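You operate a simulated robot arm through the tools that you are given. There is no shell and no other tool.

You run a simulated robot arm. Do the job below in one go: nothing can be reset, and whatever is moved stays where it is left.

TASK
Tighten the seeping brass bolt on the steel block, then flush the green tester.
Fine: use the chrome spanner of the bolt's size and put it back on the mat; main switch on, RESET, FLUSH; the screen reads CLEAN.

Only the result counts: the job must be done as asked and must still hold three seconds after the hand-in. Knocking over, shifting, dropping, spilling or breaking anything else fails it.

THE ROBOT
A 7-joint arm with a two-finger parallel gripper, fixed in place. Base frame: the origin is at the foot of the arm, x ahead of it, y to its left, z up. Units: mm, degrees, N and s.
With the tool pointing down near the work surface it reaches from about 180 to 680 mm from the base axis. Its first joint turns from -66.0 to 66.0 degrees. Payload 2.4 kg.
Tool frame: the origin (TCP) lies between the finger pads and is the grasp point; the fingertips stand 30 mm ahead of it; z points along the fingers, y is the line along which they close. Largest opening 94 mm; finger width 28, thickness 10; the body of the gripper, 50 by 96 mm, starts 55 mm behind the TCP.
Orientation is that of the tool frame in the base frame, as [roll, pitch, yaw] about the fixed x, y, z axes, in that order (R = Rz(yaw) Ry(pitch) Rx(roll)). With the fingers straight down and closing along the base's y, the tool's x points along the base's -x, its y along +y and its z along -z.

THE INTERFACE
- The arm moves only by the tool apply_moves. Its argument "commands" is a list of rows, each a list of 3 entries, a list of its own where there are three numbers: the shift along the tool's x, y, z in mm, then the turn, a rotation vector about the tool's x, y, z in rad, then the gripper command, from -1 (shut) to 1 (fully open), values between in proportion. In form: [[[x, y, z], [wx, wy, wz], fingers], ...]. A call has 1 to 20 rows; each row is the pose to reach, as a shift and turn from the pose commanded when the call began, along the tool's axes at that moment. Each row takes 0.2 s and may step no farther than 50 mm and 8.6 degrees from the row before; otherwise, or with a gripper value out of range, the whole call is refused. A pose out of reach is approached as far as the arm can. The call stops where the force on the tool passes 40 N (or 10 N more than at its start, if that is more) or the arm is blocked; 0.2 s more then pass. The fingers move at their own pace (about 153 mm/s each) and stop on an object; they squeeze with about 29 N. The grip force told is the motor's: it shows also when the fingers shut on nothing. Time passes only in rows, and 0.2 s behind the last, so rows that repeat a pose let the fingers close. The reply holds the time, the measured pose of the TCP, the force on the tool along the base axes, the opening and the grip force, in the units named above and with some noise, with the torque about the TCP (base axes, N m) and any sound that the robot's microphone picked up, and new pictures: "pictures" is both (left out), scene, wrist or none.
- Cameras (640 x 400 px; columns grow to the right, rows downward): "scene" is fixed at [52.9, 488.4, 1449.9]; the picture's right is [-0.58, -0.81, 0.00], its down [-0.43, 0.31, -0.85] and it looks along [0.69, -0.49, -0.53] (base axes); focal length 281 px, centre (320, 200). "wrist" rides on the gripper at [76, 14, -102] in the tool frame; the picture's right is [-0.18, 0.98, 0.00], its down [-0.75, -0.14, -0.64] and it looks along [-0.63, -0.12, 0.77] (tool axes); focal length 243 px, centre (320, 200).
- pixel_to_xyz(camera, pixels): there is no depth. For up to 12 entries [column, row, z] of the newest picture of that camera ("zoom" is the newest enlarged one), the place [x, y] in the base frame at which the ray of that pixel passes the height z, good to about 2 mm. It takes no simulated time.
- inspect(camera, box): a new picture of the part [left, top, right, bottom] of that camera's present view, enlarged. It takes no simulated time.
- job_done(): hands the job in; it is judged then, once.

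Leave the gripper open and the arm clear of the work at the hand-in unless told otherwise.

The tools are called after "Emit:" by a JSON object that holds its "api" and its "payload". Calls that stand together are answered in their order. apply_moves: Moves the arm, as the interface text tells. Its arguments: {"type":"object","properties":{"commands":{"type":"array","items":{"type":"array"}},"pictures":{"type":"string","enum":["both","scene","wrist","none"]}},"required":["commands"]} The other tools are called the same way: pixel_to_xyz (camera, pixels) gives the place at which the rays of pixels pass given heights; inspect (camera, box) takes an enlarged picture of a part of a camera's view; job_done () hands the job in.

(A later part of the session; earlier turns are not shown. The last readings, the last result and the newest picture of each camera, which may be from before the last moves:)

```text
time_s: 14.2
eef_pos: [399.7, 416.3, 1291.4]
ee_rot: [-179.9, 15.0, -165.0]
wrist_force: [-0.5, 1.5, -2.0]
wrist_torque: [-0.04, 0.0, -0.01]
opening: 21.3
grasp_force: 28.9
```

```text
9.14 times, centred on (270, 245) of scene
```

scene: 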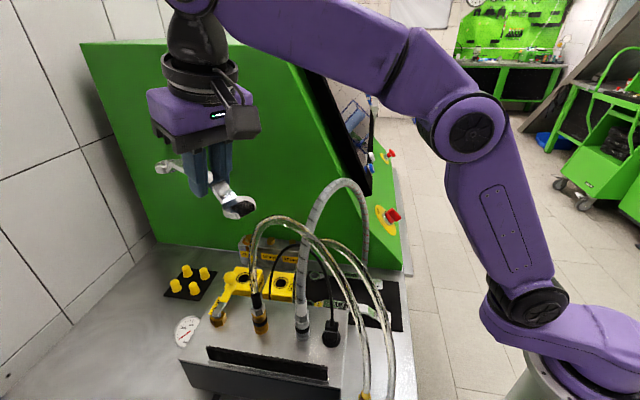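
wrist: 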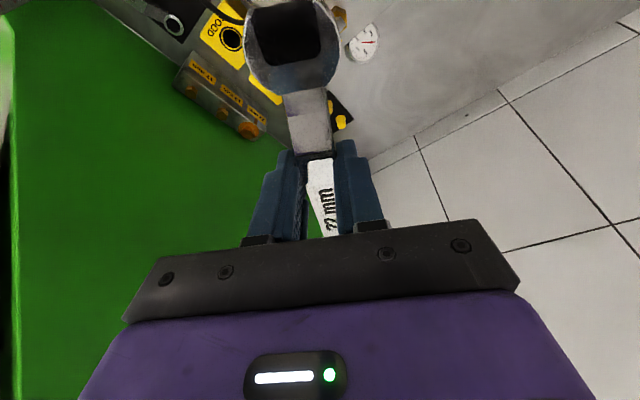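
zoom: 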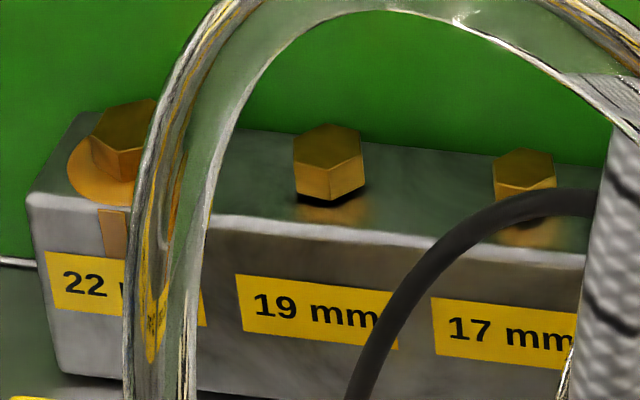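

Emit:
{"api": "pixel_to_xyz", "payload": {"camera": "wrist", "pixels": [[247.9, 134.4, 960], [247.9, 134.4, 980], [247.9, 134.4, 1000], [248.4, 130.1, 960], [248.4, 130.1, 970], [221, 116.25, 960], [221, 116.25, 980], [221, 116.25, 1000]]}}

Emit:
{"api": "pixel_to_xyz", "payload": {"camera": "scene", "pixels": [[249.2, 236.8, 960], [249.2, 236.8, 980], [249.2, 236.8, 1000], [270.9, 239.2, 960], [270.9, 239.2, 980], [270.9, 239.2, 1000]]}}

```text
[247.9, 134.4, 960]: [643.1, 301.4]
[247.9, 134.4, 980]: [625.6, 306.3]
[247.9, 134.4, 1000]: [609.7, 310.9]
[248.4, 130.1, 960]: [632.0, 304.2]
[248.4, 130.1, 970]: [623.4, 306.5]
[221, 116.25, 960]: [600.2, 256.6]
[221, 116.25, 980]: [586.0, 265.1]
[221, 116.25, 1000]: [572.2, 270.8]
```

```text
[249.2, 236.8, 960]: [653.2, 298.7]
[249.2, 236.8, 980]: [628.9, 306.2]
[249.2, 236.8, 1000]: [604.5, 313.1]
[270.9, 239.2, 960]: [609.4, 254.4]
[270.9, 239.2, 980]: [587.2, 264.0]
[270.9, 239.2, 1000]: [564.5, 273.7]
```

Emit:
{"api": "pixel_to_xyz", "payload": {"camera": "wrist", "pixels": [[241.25, 132.25, 982], [245.4, 129.75, 982], [251.6, 130.9, 982], [254.75, 134.75, 982], [250.4, 139.1, 982], [243.1, 137.9, 982], [252, 142.2, 968], [200, 106, 968], [265.6, 133, 968]]}}

```text
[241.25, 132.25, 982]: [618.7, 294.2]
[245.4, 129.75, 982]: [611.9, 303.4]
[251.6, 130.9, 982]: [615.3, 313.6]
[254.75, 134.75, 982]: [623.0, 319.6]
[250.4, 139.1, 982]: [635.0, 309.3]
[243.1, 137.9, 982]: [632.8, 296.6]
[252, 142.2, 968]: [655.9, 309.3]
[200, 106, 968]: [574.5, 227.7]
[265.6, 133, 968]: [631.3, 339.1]
```

Bolt centre is (622.8, 306.1), top z≈982, hex corner pointing along 15°+60k. I measure the ring centre relative to the TCP in the scene view.

Emit:
{"api": "inspect", "payload": {"camera": "scene", "box": [140, 140, 260, 220]}}

```text
5.00 times, centred on (200, 180) of scene
```

zoom: 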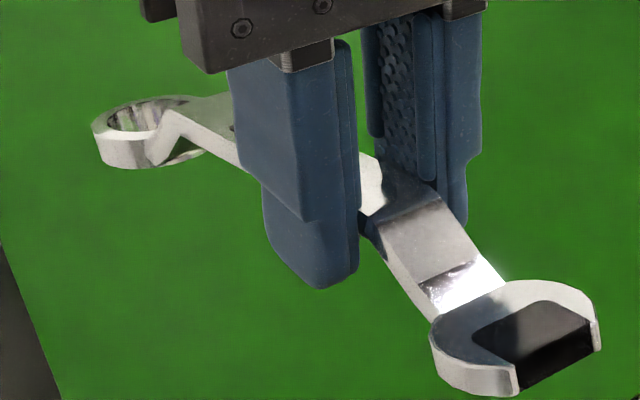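

Emit:
{"api": "pixel_to_xyz", "payload": {"camera": "scene", "pixels": [[165.7, 163.6, 1265], [165.7, 163.6, 1268], [165.7, 163.6, 1271]]}}

```text
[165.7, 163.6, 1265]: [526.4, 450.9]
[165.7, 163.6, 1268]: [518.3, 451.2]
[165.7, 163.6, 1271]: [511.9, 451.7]
```

The wrist camera rides about 100 mm behind the TCP and could meet the hoses near the bolt, so I measure the VENT lever and hose legs before choosing the handle angle.

Emit:
{"api": "inspect", "payload": {"camera": "wrist", "box": [200, 0, 440, 140]}}

Emit:
{"api": "inspect", "payload": {"camera": "scene", "box": [190, 205, 350, 345]}}

```text
2.67 times, centred on (320, 70) of wrist
```

zoom: 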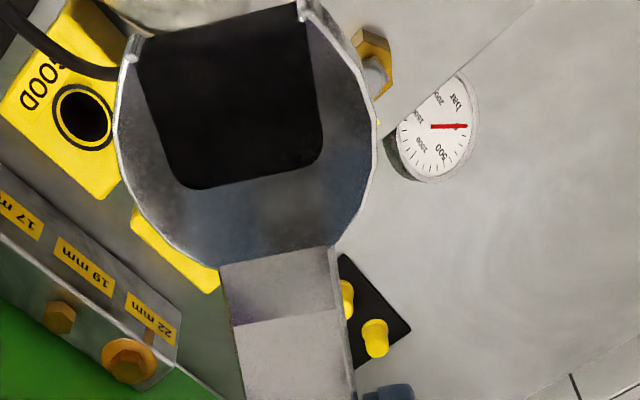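

```text
2.86 times, centred on (270, 275) of scene
```

zoom: 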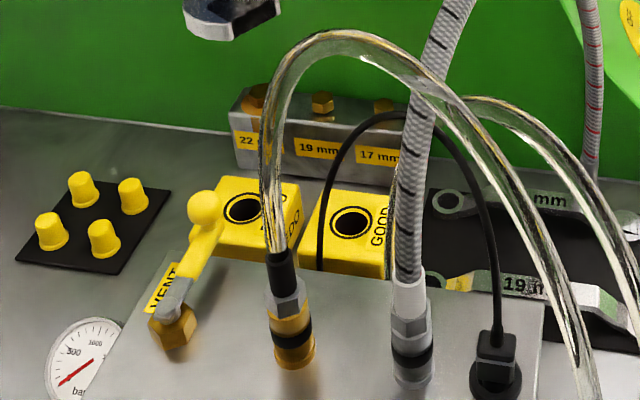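

I've worked out that hoses and lever stay at x below about 375 near y>240. I check the thin black cable too, the lever ball and the other points.

Emit:
{"api": "pixel_to_xyz", "payload": {"camera": "wrist", "pixels": [[245, 23.2, 950], [245, 23.2, 1050], [222, 12, 950], [222, 12, 1050], [230, 37, 949], [243, 40, 949]]}}

Emit:
{"api": "pixel_to_xyz", "payload": {"camera": "scene", "pixels": [[278.7, 250.6, 950], [278.7, 250.6, 1050], [271.7, 275, 950], [271.7, 275, 1050], [270, 290, 950], [270, 290, 1000], [229.8, 277.8, 1000], [229.8, 277.8, 1050]]}}

Emit:
{"api": "inspect", "payload": {"camera": "wrist", "box": [160, 0, 260, 60]}}

```text
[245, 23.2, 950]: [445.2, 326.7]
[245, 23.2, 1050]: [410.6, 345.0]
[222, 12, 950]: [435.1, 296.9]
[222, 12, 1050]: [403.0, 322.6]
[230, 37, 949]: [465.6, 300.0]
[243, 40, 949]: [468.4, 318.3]
```

```text
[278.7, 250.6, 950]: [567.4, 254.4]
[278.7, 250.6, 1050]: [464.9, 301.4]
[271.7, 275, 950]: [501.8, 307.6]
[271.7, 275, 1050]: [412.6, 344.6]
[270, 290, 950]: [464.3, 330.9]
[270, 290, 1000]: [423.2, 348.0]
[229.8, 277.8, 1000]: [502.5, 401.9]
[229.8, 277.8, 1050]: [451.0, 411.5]
```

```text
6.40 times, centred on (210, 30) of wrist
```

zoom: 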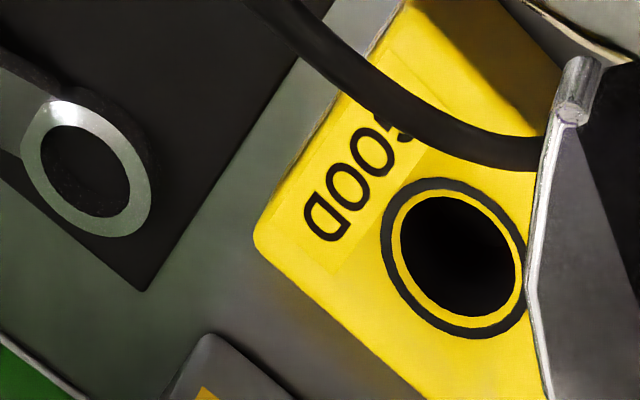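

Safe choice: handle at about 165° seen from the bolt (pointing back toward the robot's left), then turn clockwise toward ~130°. I swing there now, at height, staying 10 mm short of the bolt axis.

Emit:
{"api": "apply_moves", "payload": {"commands": [[[-16.6, -25.2, 4.4], [0.0339, 0, 0.1264], -1], [[-33.2, -50.4, 8.9], [0.0678, 0, 0.2529], -1], [[-49.7, -75.5, 13.3], [0.1017, 0, 0.3793], -1], [[-66.4, -95.7, 17.8], [0.1356, 0, 0.5058], -1], [[-66.4, -95.7, 17.8], [0.1356, 0, 0.5058], -1]]}}

```text
time_s: 15.4
eef_pos: [490.7, 342.2, 1288.0]
ee_rot: [-179.9, 15.0, 164.9]
wrist_force: [0.3, -0.1, -2.8]
wrist_torque: [0.02, 0.05, 0.0]
opening: 21.1
grasp_force: 28.8
```

scene: 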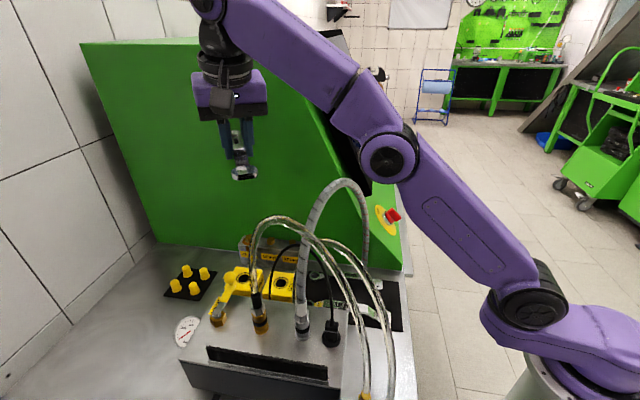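
wrist: 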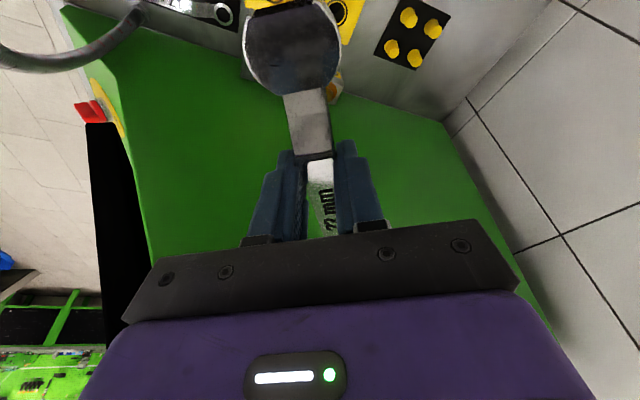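

Arm moves fine. I come down to z 1060, ring bottom about 40 mm above the bolt.

Emit:
{"api": "apply_moves", "payload": {"commands": [[[11.8, 0, 44], [0, 0, 0], -1], [[23.6, 0, 88.1], [0, 0, 0], -1], [[35.4, 0, 132.1], [0, 0, 0], -1], [[47.2, 0, 176.2], [0, 0, 0], -1], [[59, 0, 220.2], [0, 0, 0], -1], [[59, 0, 220.2], [0, 0, 0], -1]]}}

Emit:
{"api": "inspect", "payload": {"camera": "scene", "box": [200, 190, 320, 280]}}

Emit:
{"api": "inspect", "payload": {"camera": "scene", "box": [180, 130, 340, 330]}}

```text
time_s: 16.8
eef_pos: [490.1, 344.2, 1062.6]
ee_rot: [-179.9, 15.1, 165.1]
wrist_force: [0.8, 0.4, -2.6]
wrist_torque: [0.01, 0.07, -0.01]
opening: 21.2
grasp_force: 29.2
```

scene: 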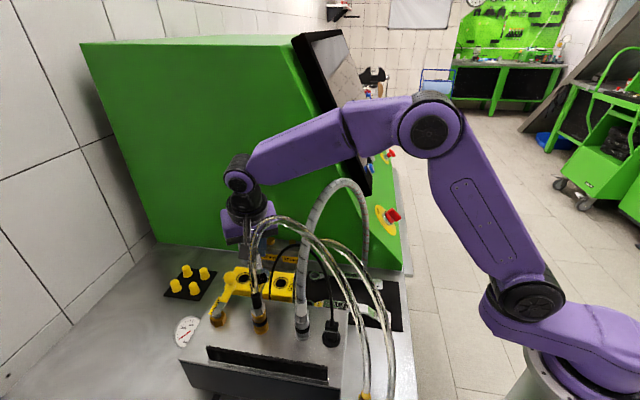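
wrist: 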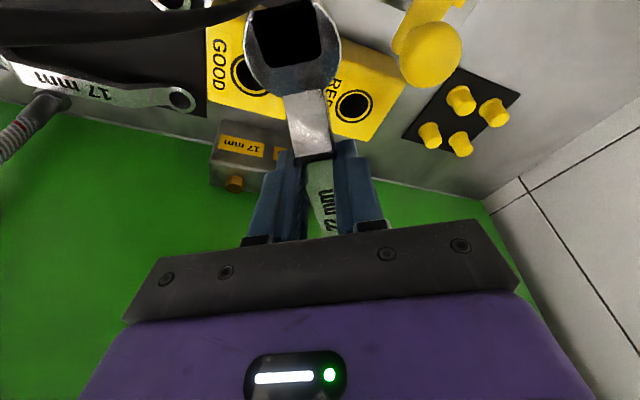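

```text
4.44 times, centred on (260, 235) of scene
```

zoom: 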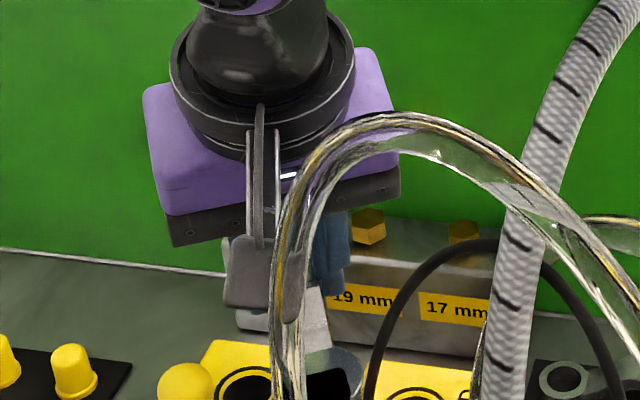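

```text
2.00 times, centred on (260, 230) of scene
```

zoom: 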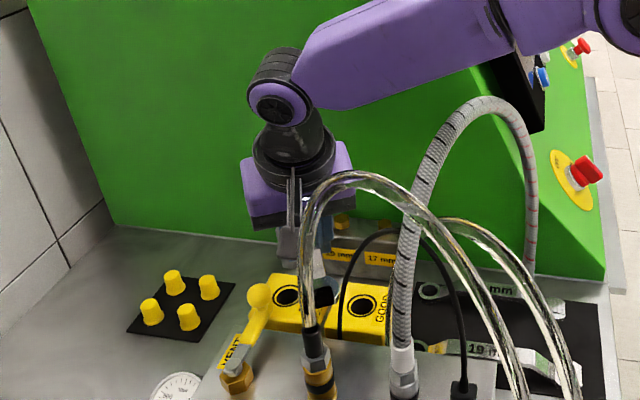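

From here the ring is hidden behind the hand. I'll go up, swing to the 200° side where the scene camera can see ring and bolt together, and calibrate there.

Emit:
{"api": "apply_moves", "payload": {"commands": [[[-11.8, 0, -44], [0, 0, 0], -1], [[-23.6, 0, -88.1], [0, 0, 0], -1], [[-35.4, 0, -132.1], [0, 0, 0], -1], [[-47.2, 0, -176.2], [0, 0, 0], -1], [[-59, 0, -220.2], [0, 0, 0], -1], [[-64, -16.2, -218.9], [-0.0316, 0, -0.118], -1], [[-69, -32.4, -217.5], [-0.0632, 0, -0.236], -1], [[-74, -48.7, -216.2], [-0.0948, 0, -0.354], -1], [[-79, -64.9, -214.9], [-0.1264, 0, -0.472], -1], [[-83.9, -81.1, -213.5], [-0.158, 0, -0.59], -1], [[-83.9, -81.1, -213.5], [-0.158, 0, -0.59], -1]]}}

```text
time_s: 19.2
eef_pos: [495.5, 259.3, 1289.6]
ee_rot: [-180.0, 15.1, -159.9]
wrist_force: [0.3, 0.3, -1.1]
wrist_torque: [0.03, 0.06, -0.01]
opening: 21.2
grasp_force: 29.2
out of reach, approached as far as the arm can: row 5
```

scene: 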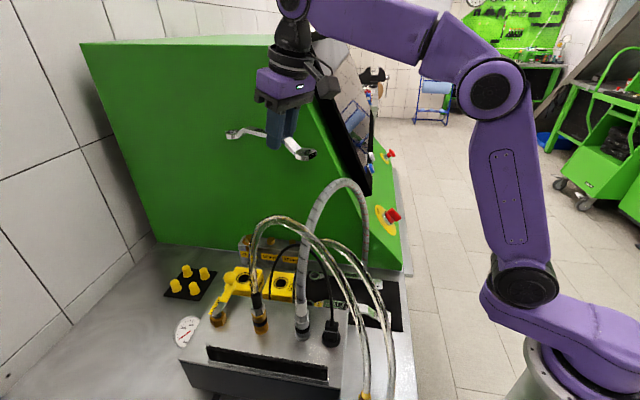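
wrist: 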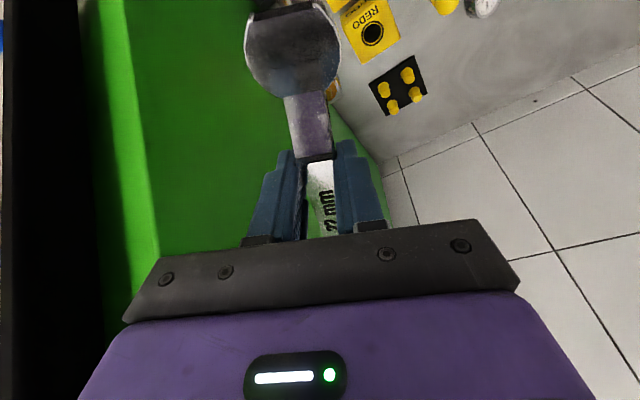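

Now down 235 mm here (camera clears the hoses by over 20 mm).

Emit:
{"api": "apply_moves", "payload": {"commands": [[[12.2, 0, 45.4], [0, 0, 0], -1], [[24.3, 0, 90.8], [0, 0, 0], -1], [[36.5, 0, 136.2], [0, 0, 0], -1], [[48.7, 0, 181.6], [0, 0, 0], -1], [[60.8, 0, 227], [0, 0, 0], -1], [[60.8, 0, 227], [0, 0, 0], -1]]}}

Emit:
{"api": "inspect", "payload": {"camera": "scene", "box": [215, 195, 325, 275]}}

```text
time_s: 20.6
eef_pos: [493.0, 261.9, 1055.5]
ee_rot: [179.9, 15.1, -160.1]
wrist_force: [-1.0, 0.5, -2.4]
wrist_torque: [-0.01, 0.02, -0.01]
opening: 21.1
grasp_force: 29.2
```

scene: 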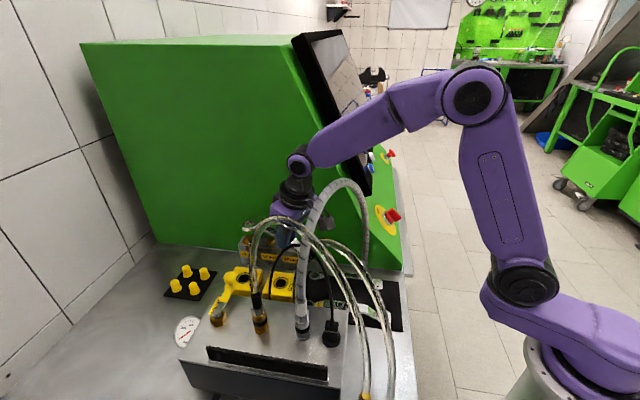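
wrist: 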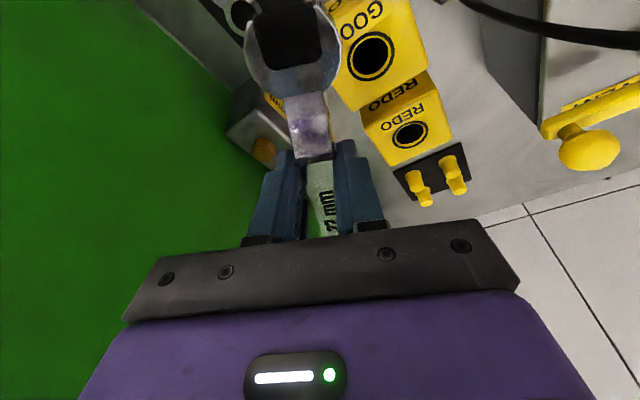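

```text
5.00 times, centred on (270, 235) of scene
```

zoom: 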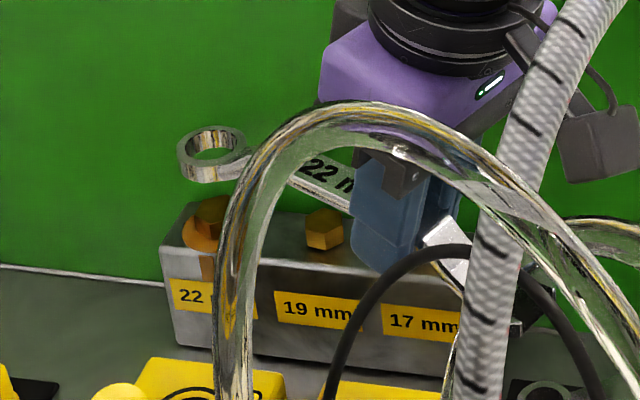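

Ring and bolt are both visible. I enlarge more.

Emit:
{"api": "inspect", "payload": {"camera": "scene", "box": [240, 215, 280, 255]}}

```text
10.00 times, centred on (260, 235) of scene
```

zoom: 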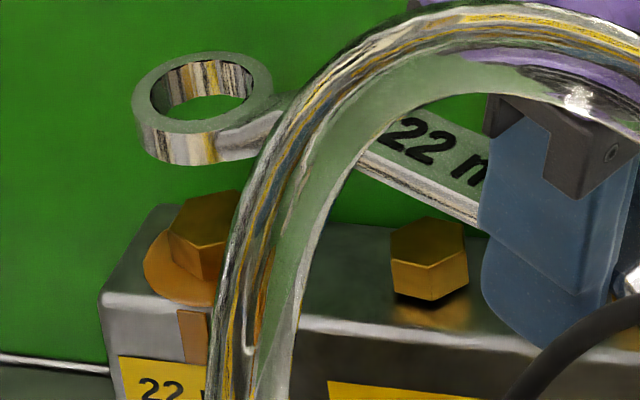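

Emit:
{"api": "pixel_to_xyz", "payload": {"camera": "scene", "pixels": [[248.25, 224.0, 1030], [248.25, 224.0, 1032], [248.25, 224.0, 1028], [249.2, 236.8, 980], [249.2, 236.8, 982], [249.2, 236.8, 984], [248.25, 224.0, 1030], [249.2, 236.8, 982]]}}

```text
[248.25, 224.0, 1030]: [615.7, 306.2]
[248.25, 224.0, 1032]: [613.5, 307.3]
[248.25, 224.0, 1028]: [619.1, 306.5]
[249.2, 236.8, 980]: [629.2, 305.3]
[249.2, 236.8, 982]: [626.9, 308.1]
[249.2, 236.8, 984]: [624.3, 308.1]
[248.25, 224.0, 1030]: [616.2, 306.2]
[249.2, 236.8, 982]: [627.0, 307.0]
```

Estimated offset: about 10 mm forward. I move 8 mm forward and lower 28 mm, to hover just above the bolt head.

Emit:
{"api": "apply_moves", "payload": {"commands": [[[-3.9, -0.5, 1], [0, 0, 0], -1], [[-7.7, -1, 2.1], [0, 0, 0], -1], [[-4.1, -1, 15.6], [0, 0, 0], -1], [[-0.5, -1, 29.1], [0, 0, 0], -1], [[-0.5, -1, 29.1], [0, 0, 0], -1]]}}

Emit:
{"api": "inspect", "payload": {"camera": "scene", "box": [240, 215, 280, 255]}}

Emit:
{"api": "inspect", "payload": {"camera": "scene", "box": [240, 226, 264, 246]}}

```text
time_s: 21.8
eef_pos: [502.7, 261.1, 1025.7]
ee_rot: [-180.0, 15.0, -160.1]
wrist_force: [0.5, -0.1, -1.8]
wrist_torque: [0.0, 0.0, -0.01]
opening: 21.3
grasp_force: 29.3
```

scene: 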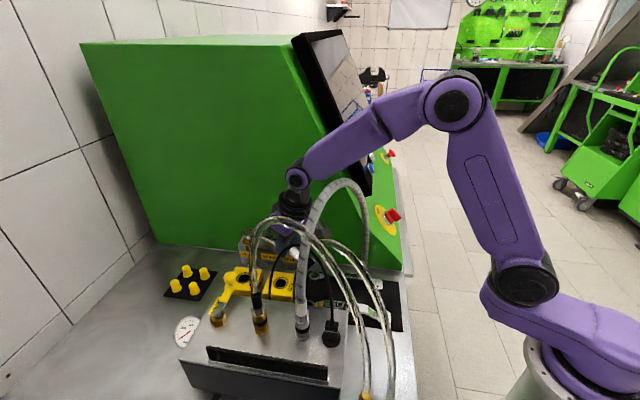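
wrist: 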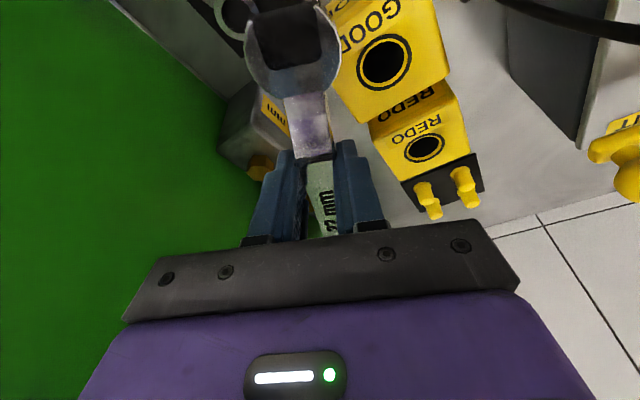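

```text
10.00 times, centred on (260, 235) of scene
```

zoom: 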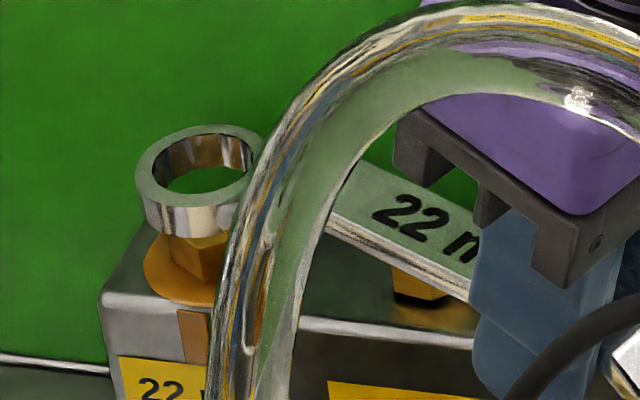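

```text
16.00 times, centred on (252, 236) of scene
```

zoom: 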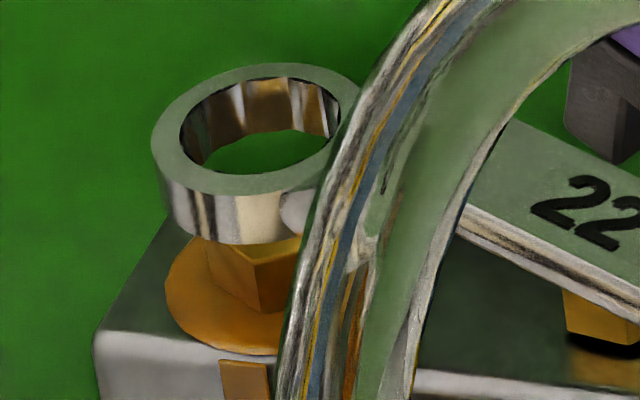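

Ring looks nearly above the bolt head. I lower 5 mm and look through the hole.

Emit:
{"api": "apply_moves", "payload": {"commands": [[[0.7, 0, 2.4], [0, 0, 0], -1], [[1.3, 0, 4.8], [0, 0, 0], -1], [[1.3, 0, 4.8], [0, 0, 0], -1]], "pictures": "none"}}

Emit:
{"api": "inspect", "payload": {"camera": "scene", "box": [240, 226, 264, 246]}}

```text
time_s: 22.6
eef_pos: [501.5, 261.1, 1020.0]
ee_rot: [-179.9, 15.0, -159.9]
wrist_force: [-0.1, 0.7, -1.4]
wrist_torque: [-0.02, 0.07, 0.02]
opening: 21.2
grasp_force: 29.0
```

```text
16.00 times, centred on (252, 236) of scene
```

zoom: 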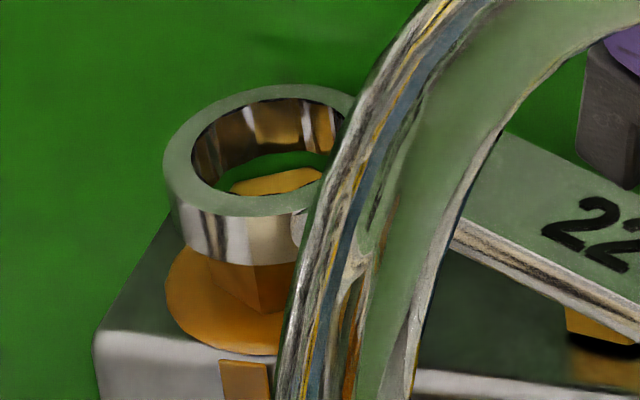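

Alignment looks right within about a millimetre. I lower 4 mm gently and watch force and torque.

Emit:
{"api": "apply_moves", "payload": {"commands": [[[0.5, 0, 1.9], [0, 0, 0], -1], [[1.0, 0, 3.9], [0, 0, 0], -1], [[1.0, 0, 3.9], [0, 0, 0], -1]], "pictures": "none"}}

Emit:
{"api": "inspect", "payload": {"camera": "scene", "box": [240, 226, 264, 246]}}

```text
time_s: 23.4
eef_pos: [502.3, 260.3, 1017.0]
ee_rot: [180.0, 15.0, -160.1]
wrist_force: [-0.1, -0.5, -1.4]
wrist_torque: [0.01, 0.07, 0.0]
opening: 21.4
grasp_force: 29.0
```

```text
16.00 times, centred on (252, 236) of scene
```

zoom: 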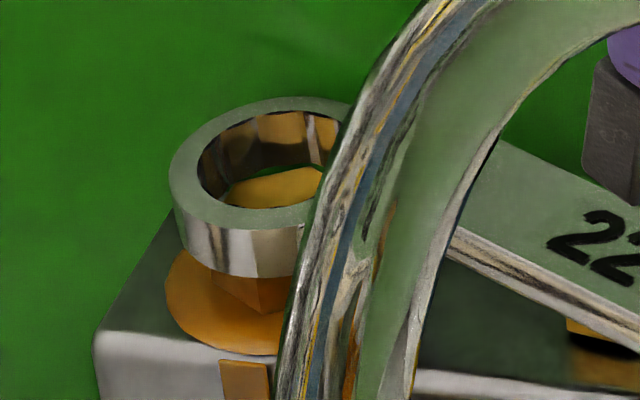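

No contact yet. Another 3 mm.

Emit:
{"api": "apply_moves", "payload": {"commands": [[[0.4, 0, 1.5], [0, 0, 0], -1], [[0.8, 0, 2.9], [0, 0, 0], -1], [[0.8, 0, 2.9], [0, 0, 0], -1]], "pictures": "none"}}

Emit:
{"api": "inspect", "payload": {"camera": "scene", "box": [240, 226, 264, 246]}}

```text
time_s: 24.2
eef_pos: [502.0, 260.0, 1012.8]
ee_rot: [180.0, 15.0, -159.9]
wrist_force: [0.2, 0.0, -1.4]
wrist_torque: [-0.01, -0.01, 0.01]
opening: 21.3
grasp_force: 29.0
```

```text
16.00 times, centred on (252, 236) of scene
```

zoom: 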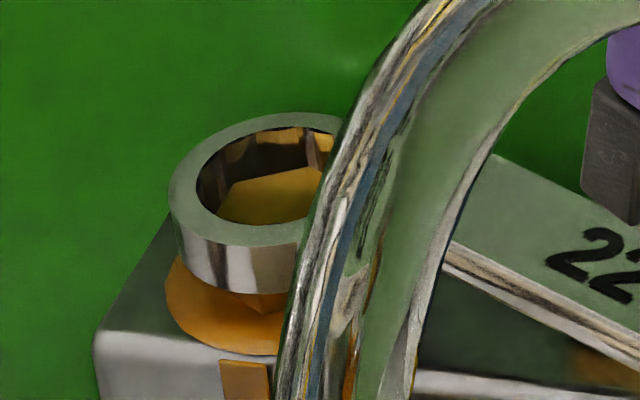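

The ring is slipping over the head without contact. I continue 4 mm.

Emit:
{"api": "apply_moves", "payload": {"commands": [[[0.5, 0, 1.9], [0, 0, 0], -1], [[1.0, 0, 3.9], [0, 0, 0], -1], [[1.0, 0, 3.9], [0, 0, 0], -1]], "pictures": "none"}}

Emit:
{"api": "inspect", "payload": {"camera": "scene", "box": [240, 226, 264, 246]}}

```text
time_s: 25.0
eef_pos: [502.2, 260.2, 1010.8]
ee_rot: [-180.0, 14.9, -160.0]
wrist_force: [-1.3, 0.3, -1.9]
wrist_torque: [0.02, 0.04, 0.13]
opening: 21.5
grasp_force: 28.6
```

```text
16.00 times, centred on (252, 236) of scene
```

zoom: 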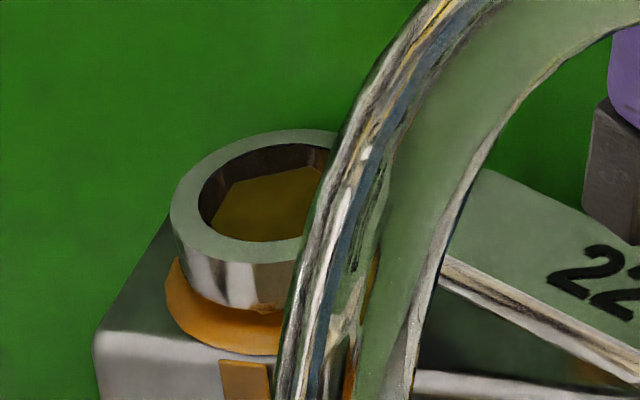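

The ring surrounds the head. Lower 3 mm more to seat it.

Emit:
{"api": "apply_moves", "payload": {"commands": [[[0.4, 0, 1.5], [0, 0, 0], -1], [[0.7, 0, 2.7], [0, 0, 0], -1], [[0.7, 0, 2.7], [0, 0, 0], -1]], "pictures": "none"}}

Emit:
{"api": "inspect", "payload": {"camera": "scene", "box": [240, 226, 264, 246]}}

Emit:
{"api": "inspect", "payload": {"camera": "scene", "box": [220, 180, 380, 280]}}

```text
time_s: 25.8
eef_pos: [503.0, 259.9, 1009.2]
ee_rot: [-180.0, 14.9, -160.0]
wrist_force: [-5.2, -1.4, 0.3]
wrist_torque: [0.04, -0.02, 0.19]
opening: 21.4
grasp_force: 28.7
```

```text
16.00 times, centred on (252, 236) of scene
```

zoom: 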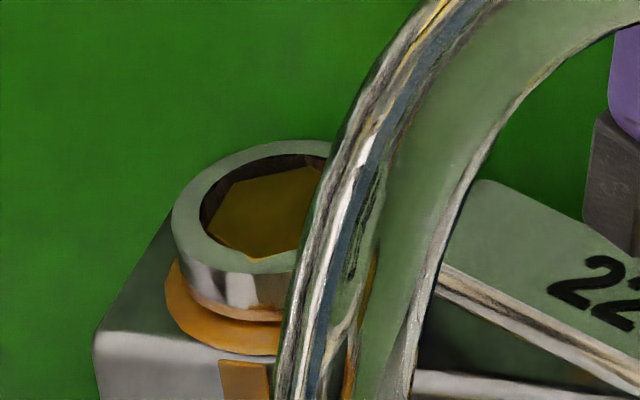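

```text
4.00 times, centred on (300, 230) of scene
```

zoom: 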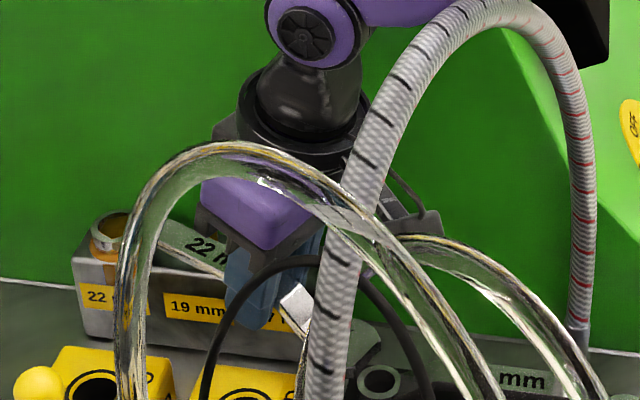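

The ring sits over the head (a hex inside the hole). Now I turn clockwise seen from above, 12° about the bolt axis in 2° rows, watching force and torque.

Emit:
{"api": "apply_moves", "payload": {"commands": [[[0, 4.5, 0], [0.009, 0, 0.0337], -1], [[-0.17, 8.99, 0.04], [0.0181, 0, 0.0674], -1], [[-0.48, 13.48, 0.13], [0.0271, 0, 0.1012], -1], [[-0.94, 17.96, 0.25], [0.0362, 0, 0.1349], -1], [[-1.56, 22.41, 0.42], [0.0452, 0, 0.1686], -1], [[-2.32, 26.84, 0.62], [0.0542, 0, 0.2023], -1], [[-2.32, 26.84, 0.62], [0.0542, 0, 0.2023], -1]]}}

Emit:
{"api": "inspect", "payload": {"camera": "scene", "box": [240, 226, 264, 246]}}

```text
time_s: 27.4
eef_pos: [497.6, 286.7, 1008.5]
ee_rot: [180.0, 14.9, -172.0]
wrist_force: [-3.3, 1.3, -2.8]
wrist_torque: [0.03, 0.16, 0.58]
opening: 21.3
grasp_force: 28.7
```

scene: 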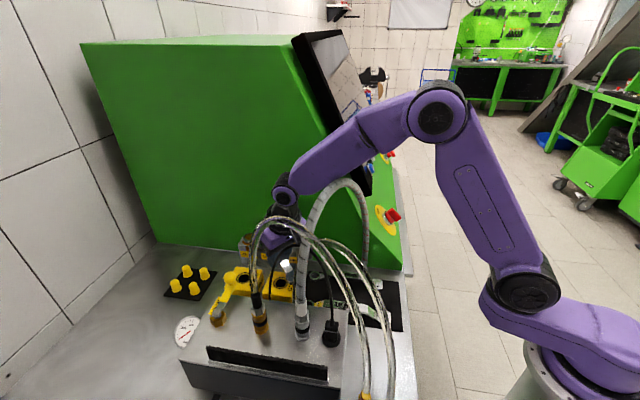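
wrist: 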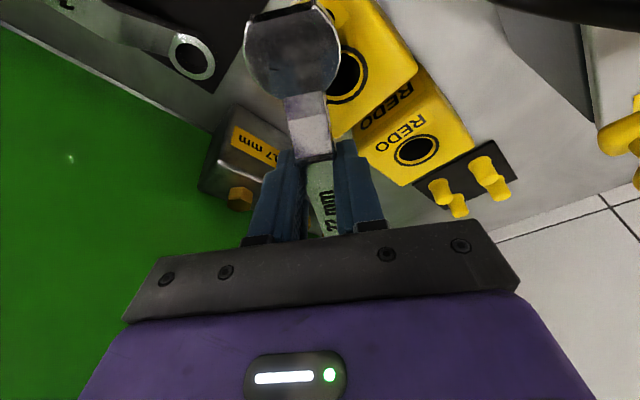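

```text
16.00 times, centred on (252, 236) of scene
```

zoom: 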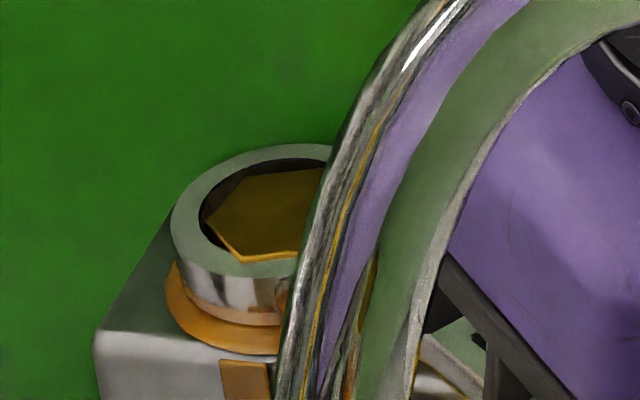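

The bolt turned with the spanner (torque ~0.6 N·m; hex corners shifted). The camera would meet the cable if I went farther, so I lift off, swing 30° back at height and re-seat at 158°, where there's a longer stroke.

Emit:
{"api": "apply_moves", "payload": {"commands": [[[-2.1, 0, -7.7], [0, 0, 0], -1], [[-7.8, 0, -29], [0, 0, 0], -1], [[-19.7, 0, -73.4], [0, 0, 0], -1], [[-31.6, 0, -117.8], [0, 0, 0], -1], [[-32.4, 16.8, -117.6], [0.0339, 0, 0.1264], -1], [[-35.3, 33.4, -116.8], [0.0678, 0, 0.2529], -1], [[-40.3, 49.5, -115.5], [0.1017, 0, 0.3793], -1], [[-47.3, 64.7, -113.6], [0.1356, 0, 0.5058], -1], [[-47.3, 64.7, -113.6], [0.1356, 0, 0.5058], -1]]}}

Emit:
{"api": "inspect", "payload": {"camera": "scene", "box": [235, 222, 275, 250]}}

```text
time_s: 29.4
eef_pos: [503.8, 353.6, 1127.7]
ee_rot: [180.0, 15.1, 158.0]
wrist_force: [-0.3, 0.7, -2.5]
wrist_torque: [0.02, 0.06, -0.04]
opening: 21.3
grasp_force: 29.6
```

scene: 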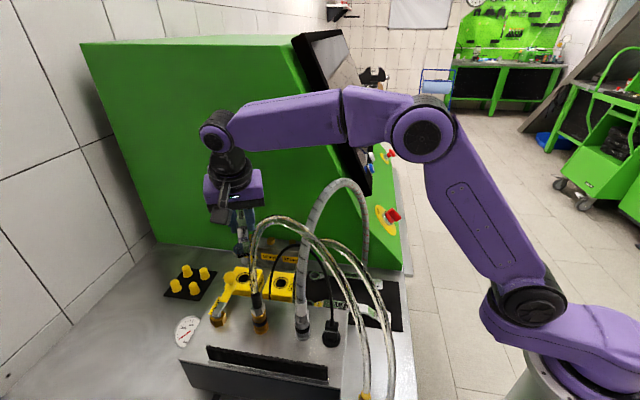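
wrist: 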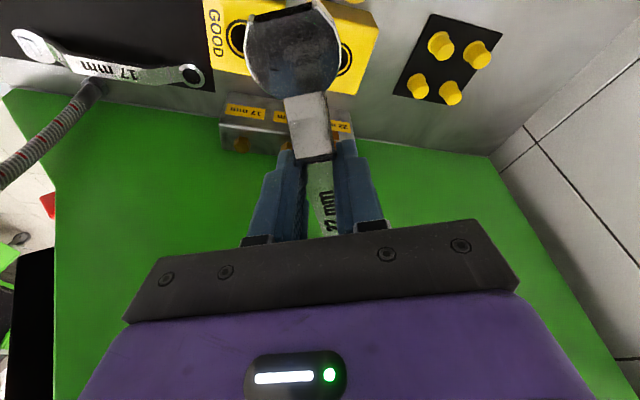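

```text
14.29 times, centred on (255, 236) of scene
```

zoom: 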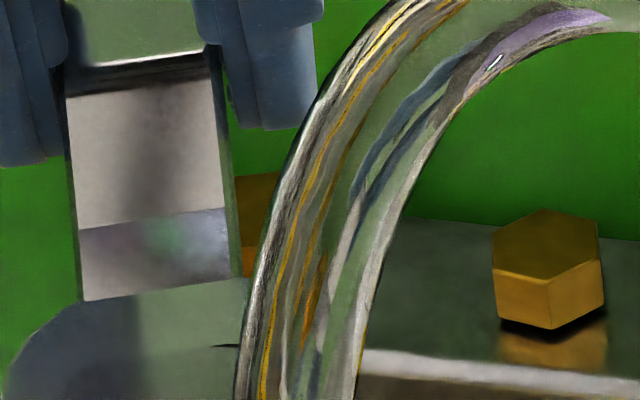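

Position matches the plan (503.8, 353.6). I go down to ring-just-above-bolt height (TCP 1024).

Emit:
{"api": "apply_moves", "payload": {"commands": [[[9, 0, 33.4], [0, 0, 0], -1], [[18, 0, 66.8], [0, 0, 0], -1], [[26.8, 0, 100.2], [0, 0, 0], -1], [[26.8, 0, 100.2], [0, 0, 0], -1]], "pictures": "scene"}}

Emit:
{"api": "inspect", "payload": {"camera": "scene", "box": [200, 190, 300, 270]}}

```text
time_s: 30.4
eef_pos: [502.2, 350.4, 1024.0]
ee_rot: [180.0, 15.0, 158.0]
wrist_force: [-0.5, 0.4, -1.9]
wrist_torque: [0.02, 0.06, 0.02]
opening: 21.4
grasp_force: 29.0
```

scene: 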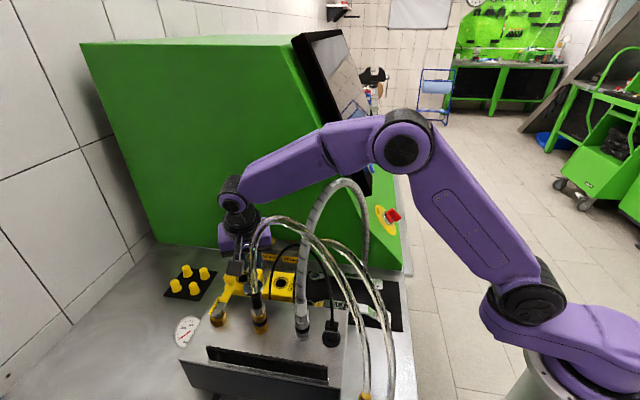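

```text
5.00 times, centred on (250, 230) of scene
```

zoom: 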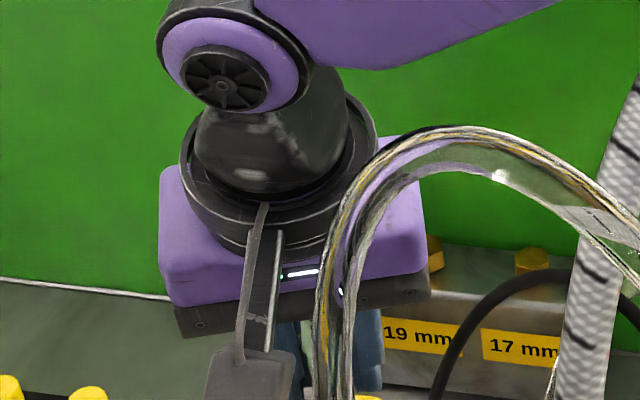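

Emit:
{"api": "apply_moves", "payload": {"commands": [[[0.5, 0, 1.9], [0, 0, 0], -1], [[1, 0, 3.9], [0, 0, 0], -1], [[1, 0, 3.9], [0, 0, 0], -1]], "pictures": "none"}}

Emit:
{"api": "apply_moves", "payload": {"commands": [[[0.4, 0, 1.5], [0, 0, 0], -1], [[0.8, 0, 2.9], [0, 0, 0], -1], [[0.8, 0, 2.9], [0, 0, 0], -1]], "pictures": "none"}}

```text
time_s: 31.2
eef_pos: [502.5, 352.2, 1020.2]
ee_rot: [180.0, 15.1, 158.0]
wrist_force: [-0.1, 0.1, -2.2]
wrist_torque: [0.03, 0.03, -0.02]
opening: 21.2
grasp_force: 29.0
```

```text
time_s: 32.0
eef_pos: [502.2, 352.7, 1018.4]
ee_rot: [180.0, 15.0, 157.9]
wrist_force: [0.5, 0.3, -2.7]
wrist_torque: [-0.03, 0.01, -0.02]
opening: 21.2
grasp_force: 28.9
```

Still no contact at bolt-top height. I continue in small steps.

Emit:
{"api": "apply_moves", "payload": {"commands": [[[0.3, 0, 1.2], [0, 0, 0], -1], [[0.7, 0, 2.4], [0, 0, 0], -1], [[0.7, 0, 2.4], [0, 0, 0], -1]], "pictures": "none"}}

Emit:
{"api": "apply_moves", "payload": {"commands": [[[0.3, 0, 1.2], [0, 0, 0], -1], [[0.7, 0, 2.4], [0, 0, 0], -1], [[0.7, 0, 2.4], [0, 0, 0], -1]], "pictures": "none"}}

```text
time_s: 32.8
eef_pos: [502.9, 351.8, 1016.2]
ee_rot: [-180.0, 14.9, 157.9]
wrist_force: [0.0, 1.8, -0.9]
wrist_torque: [-0.05, -0.09, 0.15]
opening: 21.2
grasp_force: 28.6
```

```text
time_s: 33.6
eef_pos: [501.4, 352.9, 1012.5]
ee_rot: [180.0, 15.0, 158.0]
wrist_force: [0.5, 2.3, -1.8]
wrist_torque: [0.06, -0.04, 0.26]
opening: 21.6
grasp_force: 29.2
```

It is going over the head (light sideways guiding force only). I seat it 4 mm further.

Emit:
{"api": "apply_moves", "payload": {"commands": [[[0.5, 0, 1.9], [0, 0, 0], -1], [[1, 0, 3.9], [0, 0, 0], -1], [[1, 0, 3.9], [0, 0, 0], -1]], "pictures": "scene"}}

Emit:
{"api": "inspect", "payload": {"camera": "scene", "box": [200, 190, 300, 270]}}

```text
time_s: 34.4
eef_pos: [502.9, 352.0, 1009.8]
ee_rot: [179.8, 15.1, 158.2]
wrist_force: [1.3, 5.1, 0.4]
wrist_torque: [0.13, -0.24, 0.52]
opening: 21.7
grasp_force: 28.9
```

scene: 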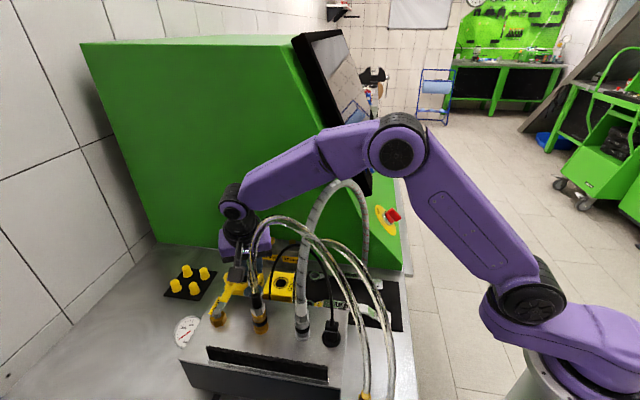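

```text
5.00 times, centred on (250, 230) of scene
```

zoom: 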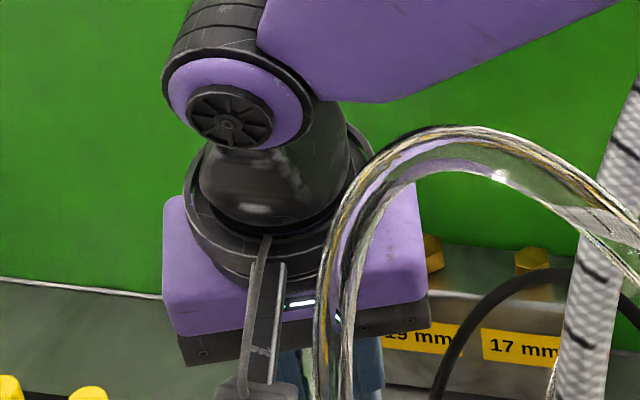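

Seated. Now I turn clockwise 12° more in 2° rows.

Emit:
{"api": "apply_moves", "payload": {"commands": [[[0, 5, 0], [0.009, 0, 0.0337], -1], [[-0.17, 9.9, 0.04], [0.0181, 0, 0.0674], -1], [[-0.48, 14.4, 0.13], [0.0271, 0, 0.1012], -1], [[-0.94, 18.9, 0.25], [0.0362, 0, 0.1349], -1], [[-1.56, 23.4, 0.42], [0.0452, 0, 0.1686], -1], [[-2.32, 27.8, 0.62], [0.0542, 0, 0.2023], -1], [[-2.32, 27.8, 0.62], [0.0542, 0, 0.2023], -1]], "pictures": "scene"}}

```text
time_s: 35.4
eef_pos: [508.2, 359.3, 1009.6]
ee_rot: [-178.6, 14.9, 150.5]
wrist_force: [-8.2, -7.6, 8.0]
wrist_torque: [-0.19, 0.04, 0.87]
opening: 23.9
grasp_force: 29.2
stopped in row 4: the force on the tool passed its limit at 43 N (the readings are from after the stop); the commanded pose is now the measured one
```

scene: 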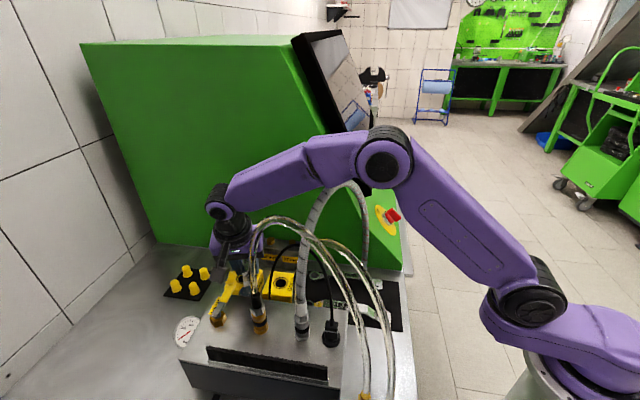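

It stopped at 43 N after about 3° more. Either the bolt is now tight or something is in the way, so I check the pictures.

Emit:
{"api": "inspect", "payload": {"camera": "scene", "box": [180, 190, 300, 340]}}

Emit:
{"api": "inspect", "payload": {"camera": "wrist", "box": [160, 0, 480, 250]}}

Emit:
{"api": "inspect", "payload": {"camera": "scene", "box": [225, 225, 275, 260]}}

```text
2.67 times, centred on (240, 265) of scene
```

zoom: 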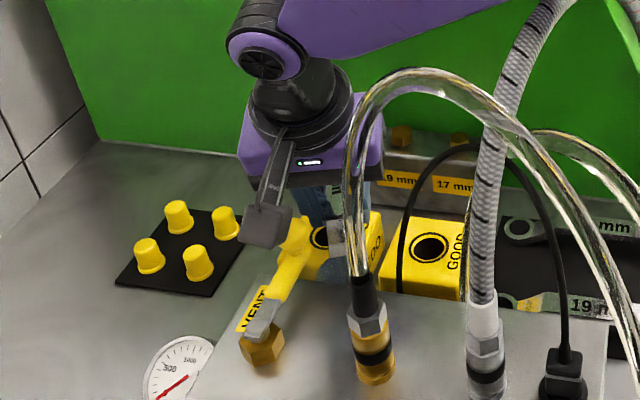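

```text
1.60 times, centred on (320, 125) of wrist
```

zoom: 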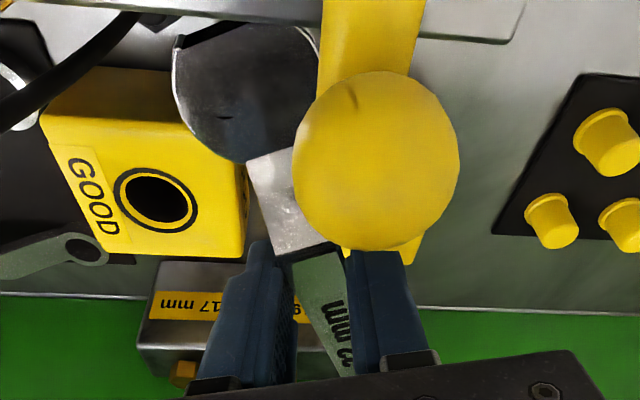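

```text
11.43 times, centred on (250, 242) of scene
```

zoom: 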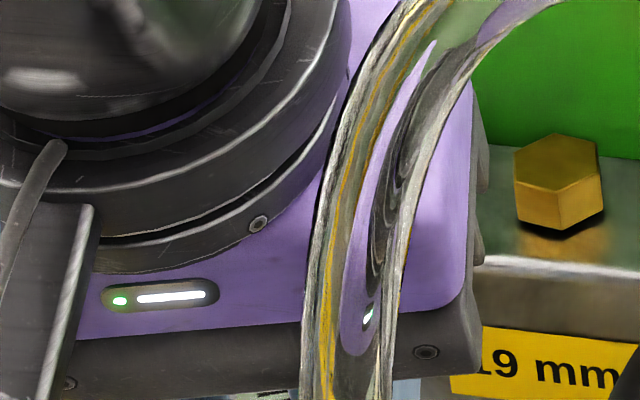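

The VENT lever and hoses look untouched; the resistance most likely is the bolt getting tight. I ease the wrist back so the fingers line up with the handle again and re-read forces.

Emit:
{"api": "apply_moves", "payload": {"commands": [[[0, 0, 0], [-0.021, 0, -0.034], -1], [[0, 0, 0], [-0.042, 0, -0.068], -1], [[0, 0, 0], [-0.042, 0, -0.068], -1]], "pictures": "wrist"}}

```text
time_s: 36.2
eef_pos: [509.4, 360.4, 1009.8]
ee_rot: [-179.9, 14.8, 154.5]
wrist_force: [-17.7, -15.0, 14.4]
wrist_torque: [-0.32, 0.45, 0.72]
opening: 21.5
grasp_force: 28.8
```

wrist: 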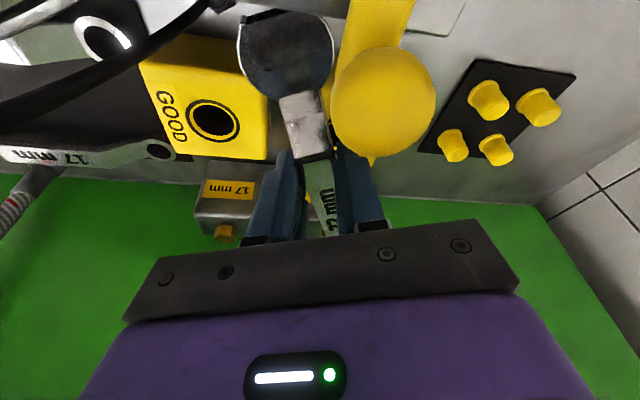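

The load pattern (about 3.4 N·m couple at the ring) fits a bolt that now resists. I make one more slow clockwise pull to confirm it is tight.

Emit:
{"api": "apply_moves", "payload": {"commands": [[[0, 2.2, 0], [0.0045, 0, 0.0169], -1], [[0, 4.5, 0], [0.009, 0, 0.0337], -1], [[-0.1, 6.7, 0], [0.0135, 0, 0.0505], -1], [[-0.17, 9, 0], [0.0181, 0, 0.0674], -1]], "pictures": "none"}}

```text
time_s: 36.7
eef_pos: [508.7, 360.4, 1009.1]
ee_rot: [-179.3, 14.7, 153.5]
wrist_force: [-8.5, -7.0, 9.3]
wrist_torque: [-0.2, 0.0, 0.86]
opening: 22.4
grasp_force: 29.6
stopped in row 2: the force on the tool passed its limit at 42 N (the readings are from after the stop); the commanded pose is now the measured one
```

It holds firm at 42 N without moving. I unload it slightly, then lift straight off to check the bolt.

Emit:
{"api": "apply_moves", "payload": {"commands": [[[0, -2, 0], [-0.014, 0.004, -0.018], -1], [[0, -2, 0], [-0.014, 0.004, -0.018], -1], [[-2.1, -2, -7.7], [-0.014, 0.004, -0.018], -1], [[-6, -2, -22], [-0.014, 0.004, -0.018], -1], [[-14, -2, -52], [-0.014, 0.004, -0.018], -1], [[-25, -2, -93], [-0.014, 0.004, -0.018], -1], [[-32, -2, -119], [-0.014, 0.004, -0.018], -1], [[-32, -2, -119], [-0.014, 0.004, -0.018], -1]]}}

Emit:
{"api": "inspect", "payload": {"camera": "scene", "box": [200, 190, 300, 290]}}

```text
time_s: 38.5
eef_pos: [509.4, 360.6, 1135.5]
ee_rot: [-179.9, 14.4, 154.4]
wrist_force: [-0.1, -0.4, -3.0]
wrist_torque: [-0.01, 0.03, -0.03]
opening: 21.4
grasp_force: 29.2
```

scene: 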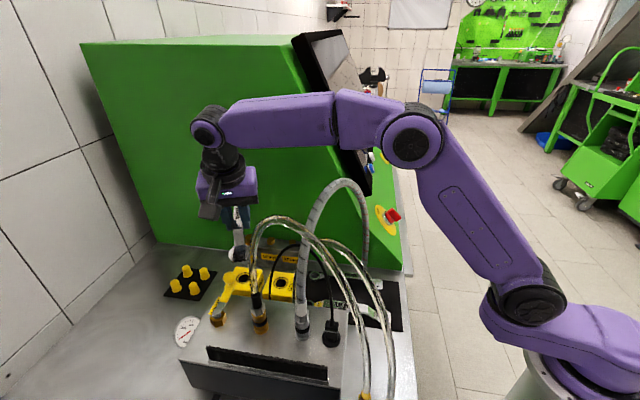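
wrist: 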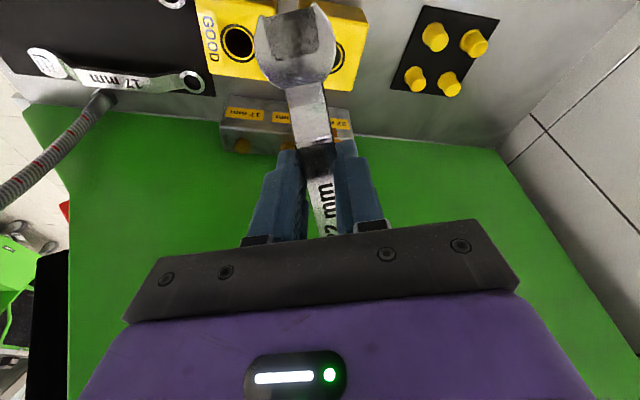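

```text
4.00 times, centred on (250, 240) of scene
```

zoom: 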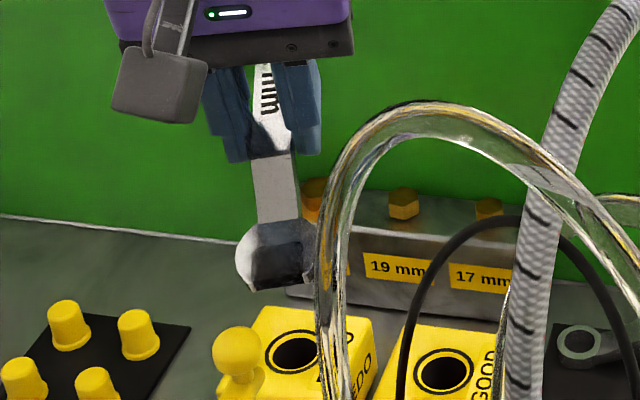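

The lever ball is still in place (scene 229.5, 278.8). The spanner tipped a little in the grip, jaw end low. I rise and shift right so the wrist camera can see the 22 mm bolt.

Emit:
{"api": "apply_moves", "payload": {"commands": [[[-10, 0, -37.5], [0, 0, 0], -1], [[-20, 0, -75], [0, 0, 0], -1], [[-30, 0, -112.5], [0, 0, 0], -1], [[-39, 0, -147], [0, 0, 0], -1], [[-29, -37, -150], [0, 0, 0], -1], [[-19, -74, -153], [0, 0, 0], -1], [[-10, -110, -155], [0, 0, 0], -1], [[-10, -110, -155], [0, 0, 0], -1]]}}

```text
time_s: 40.3
eef_pos: [435.2, 274.1, 1284.1]
ee_rot: [179.9, 14.5, 154.6]
wrist_force: [-10.7, 12.9, 2.0]
wrist_torque: [-0.15, -0.44, 1.07]
opening: 23.7
grasp_force: 28.9
out of reach, approached as far as the arm can: row 3, 4
```

scene: 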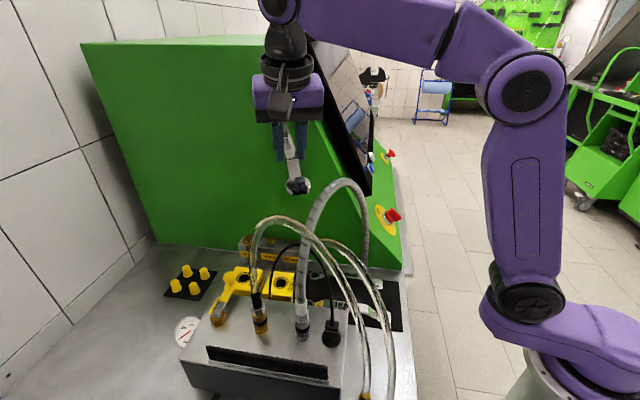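
wrist: 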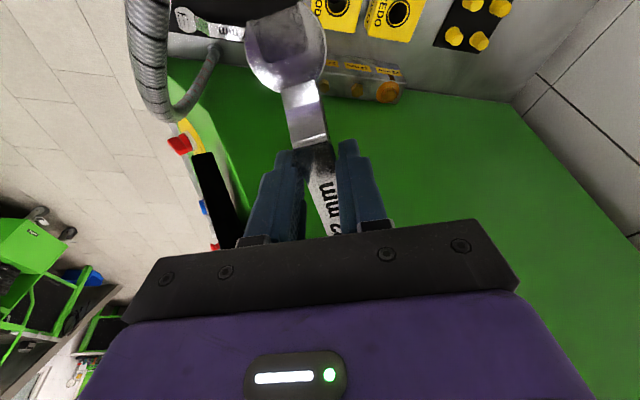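

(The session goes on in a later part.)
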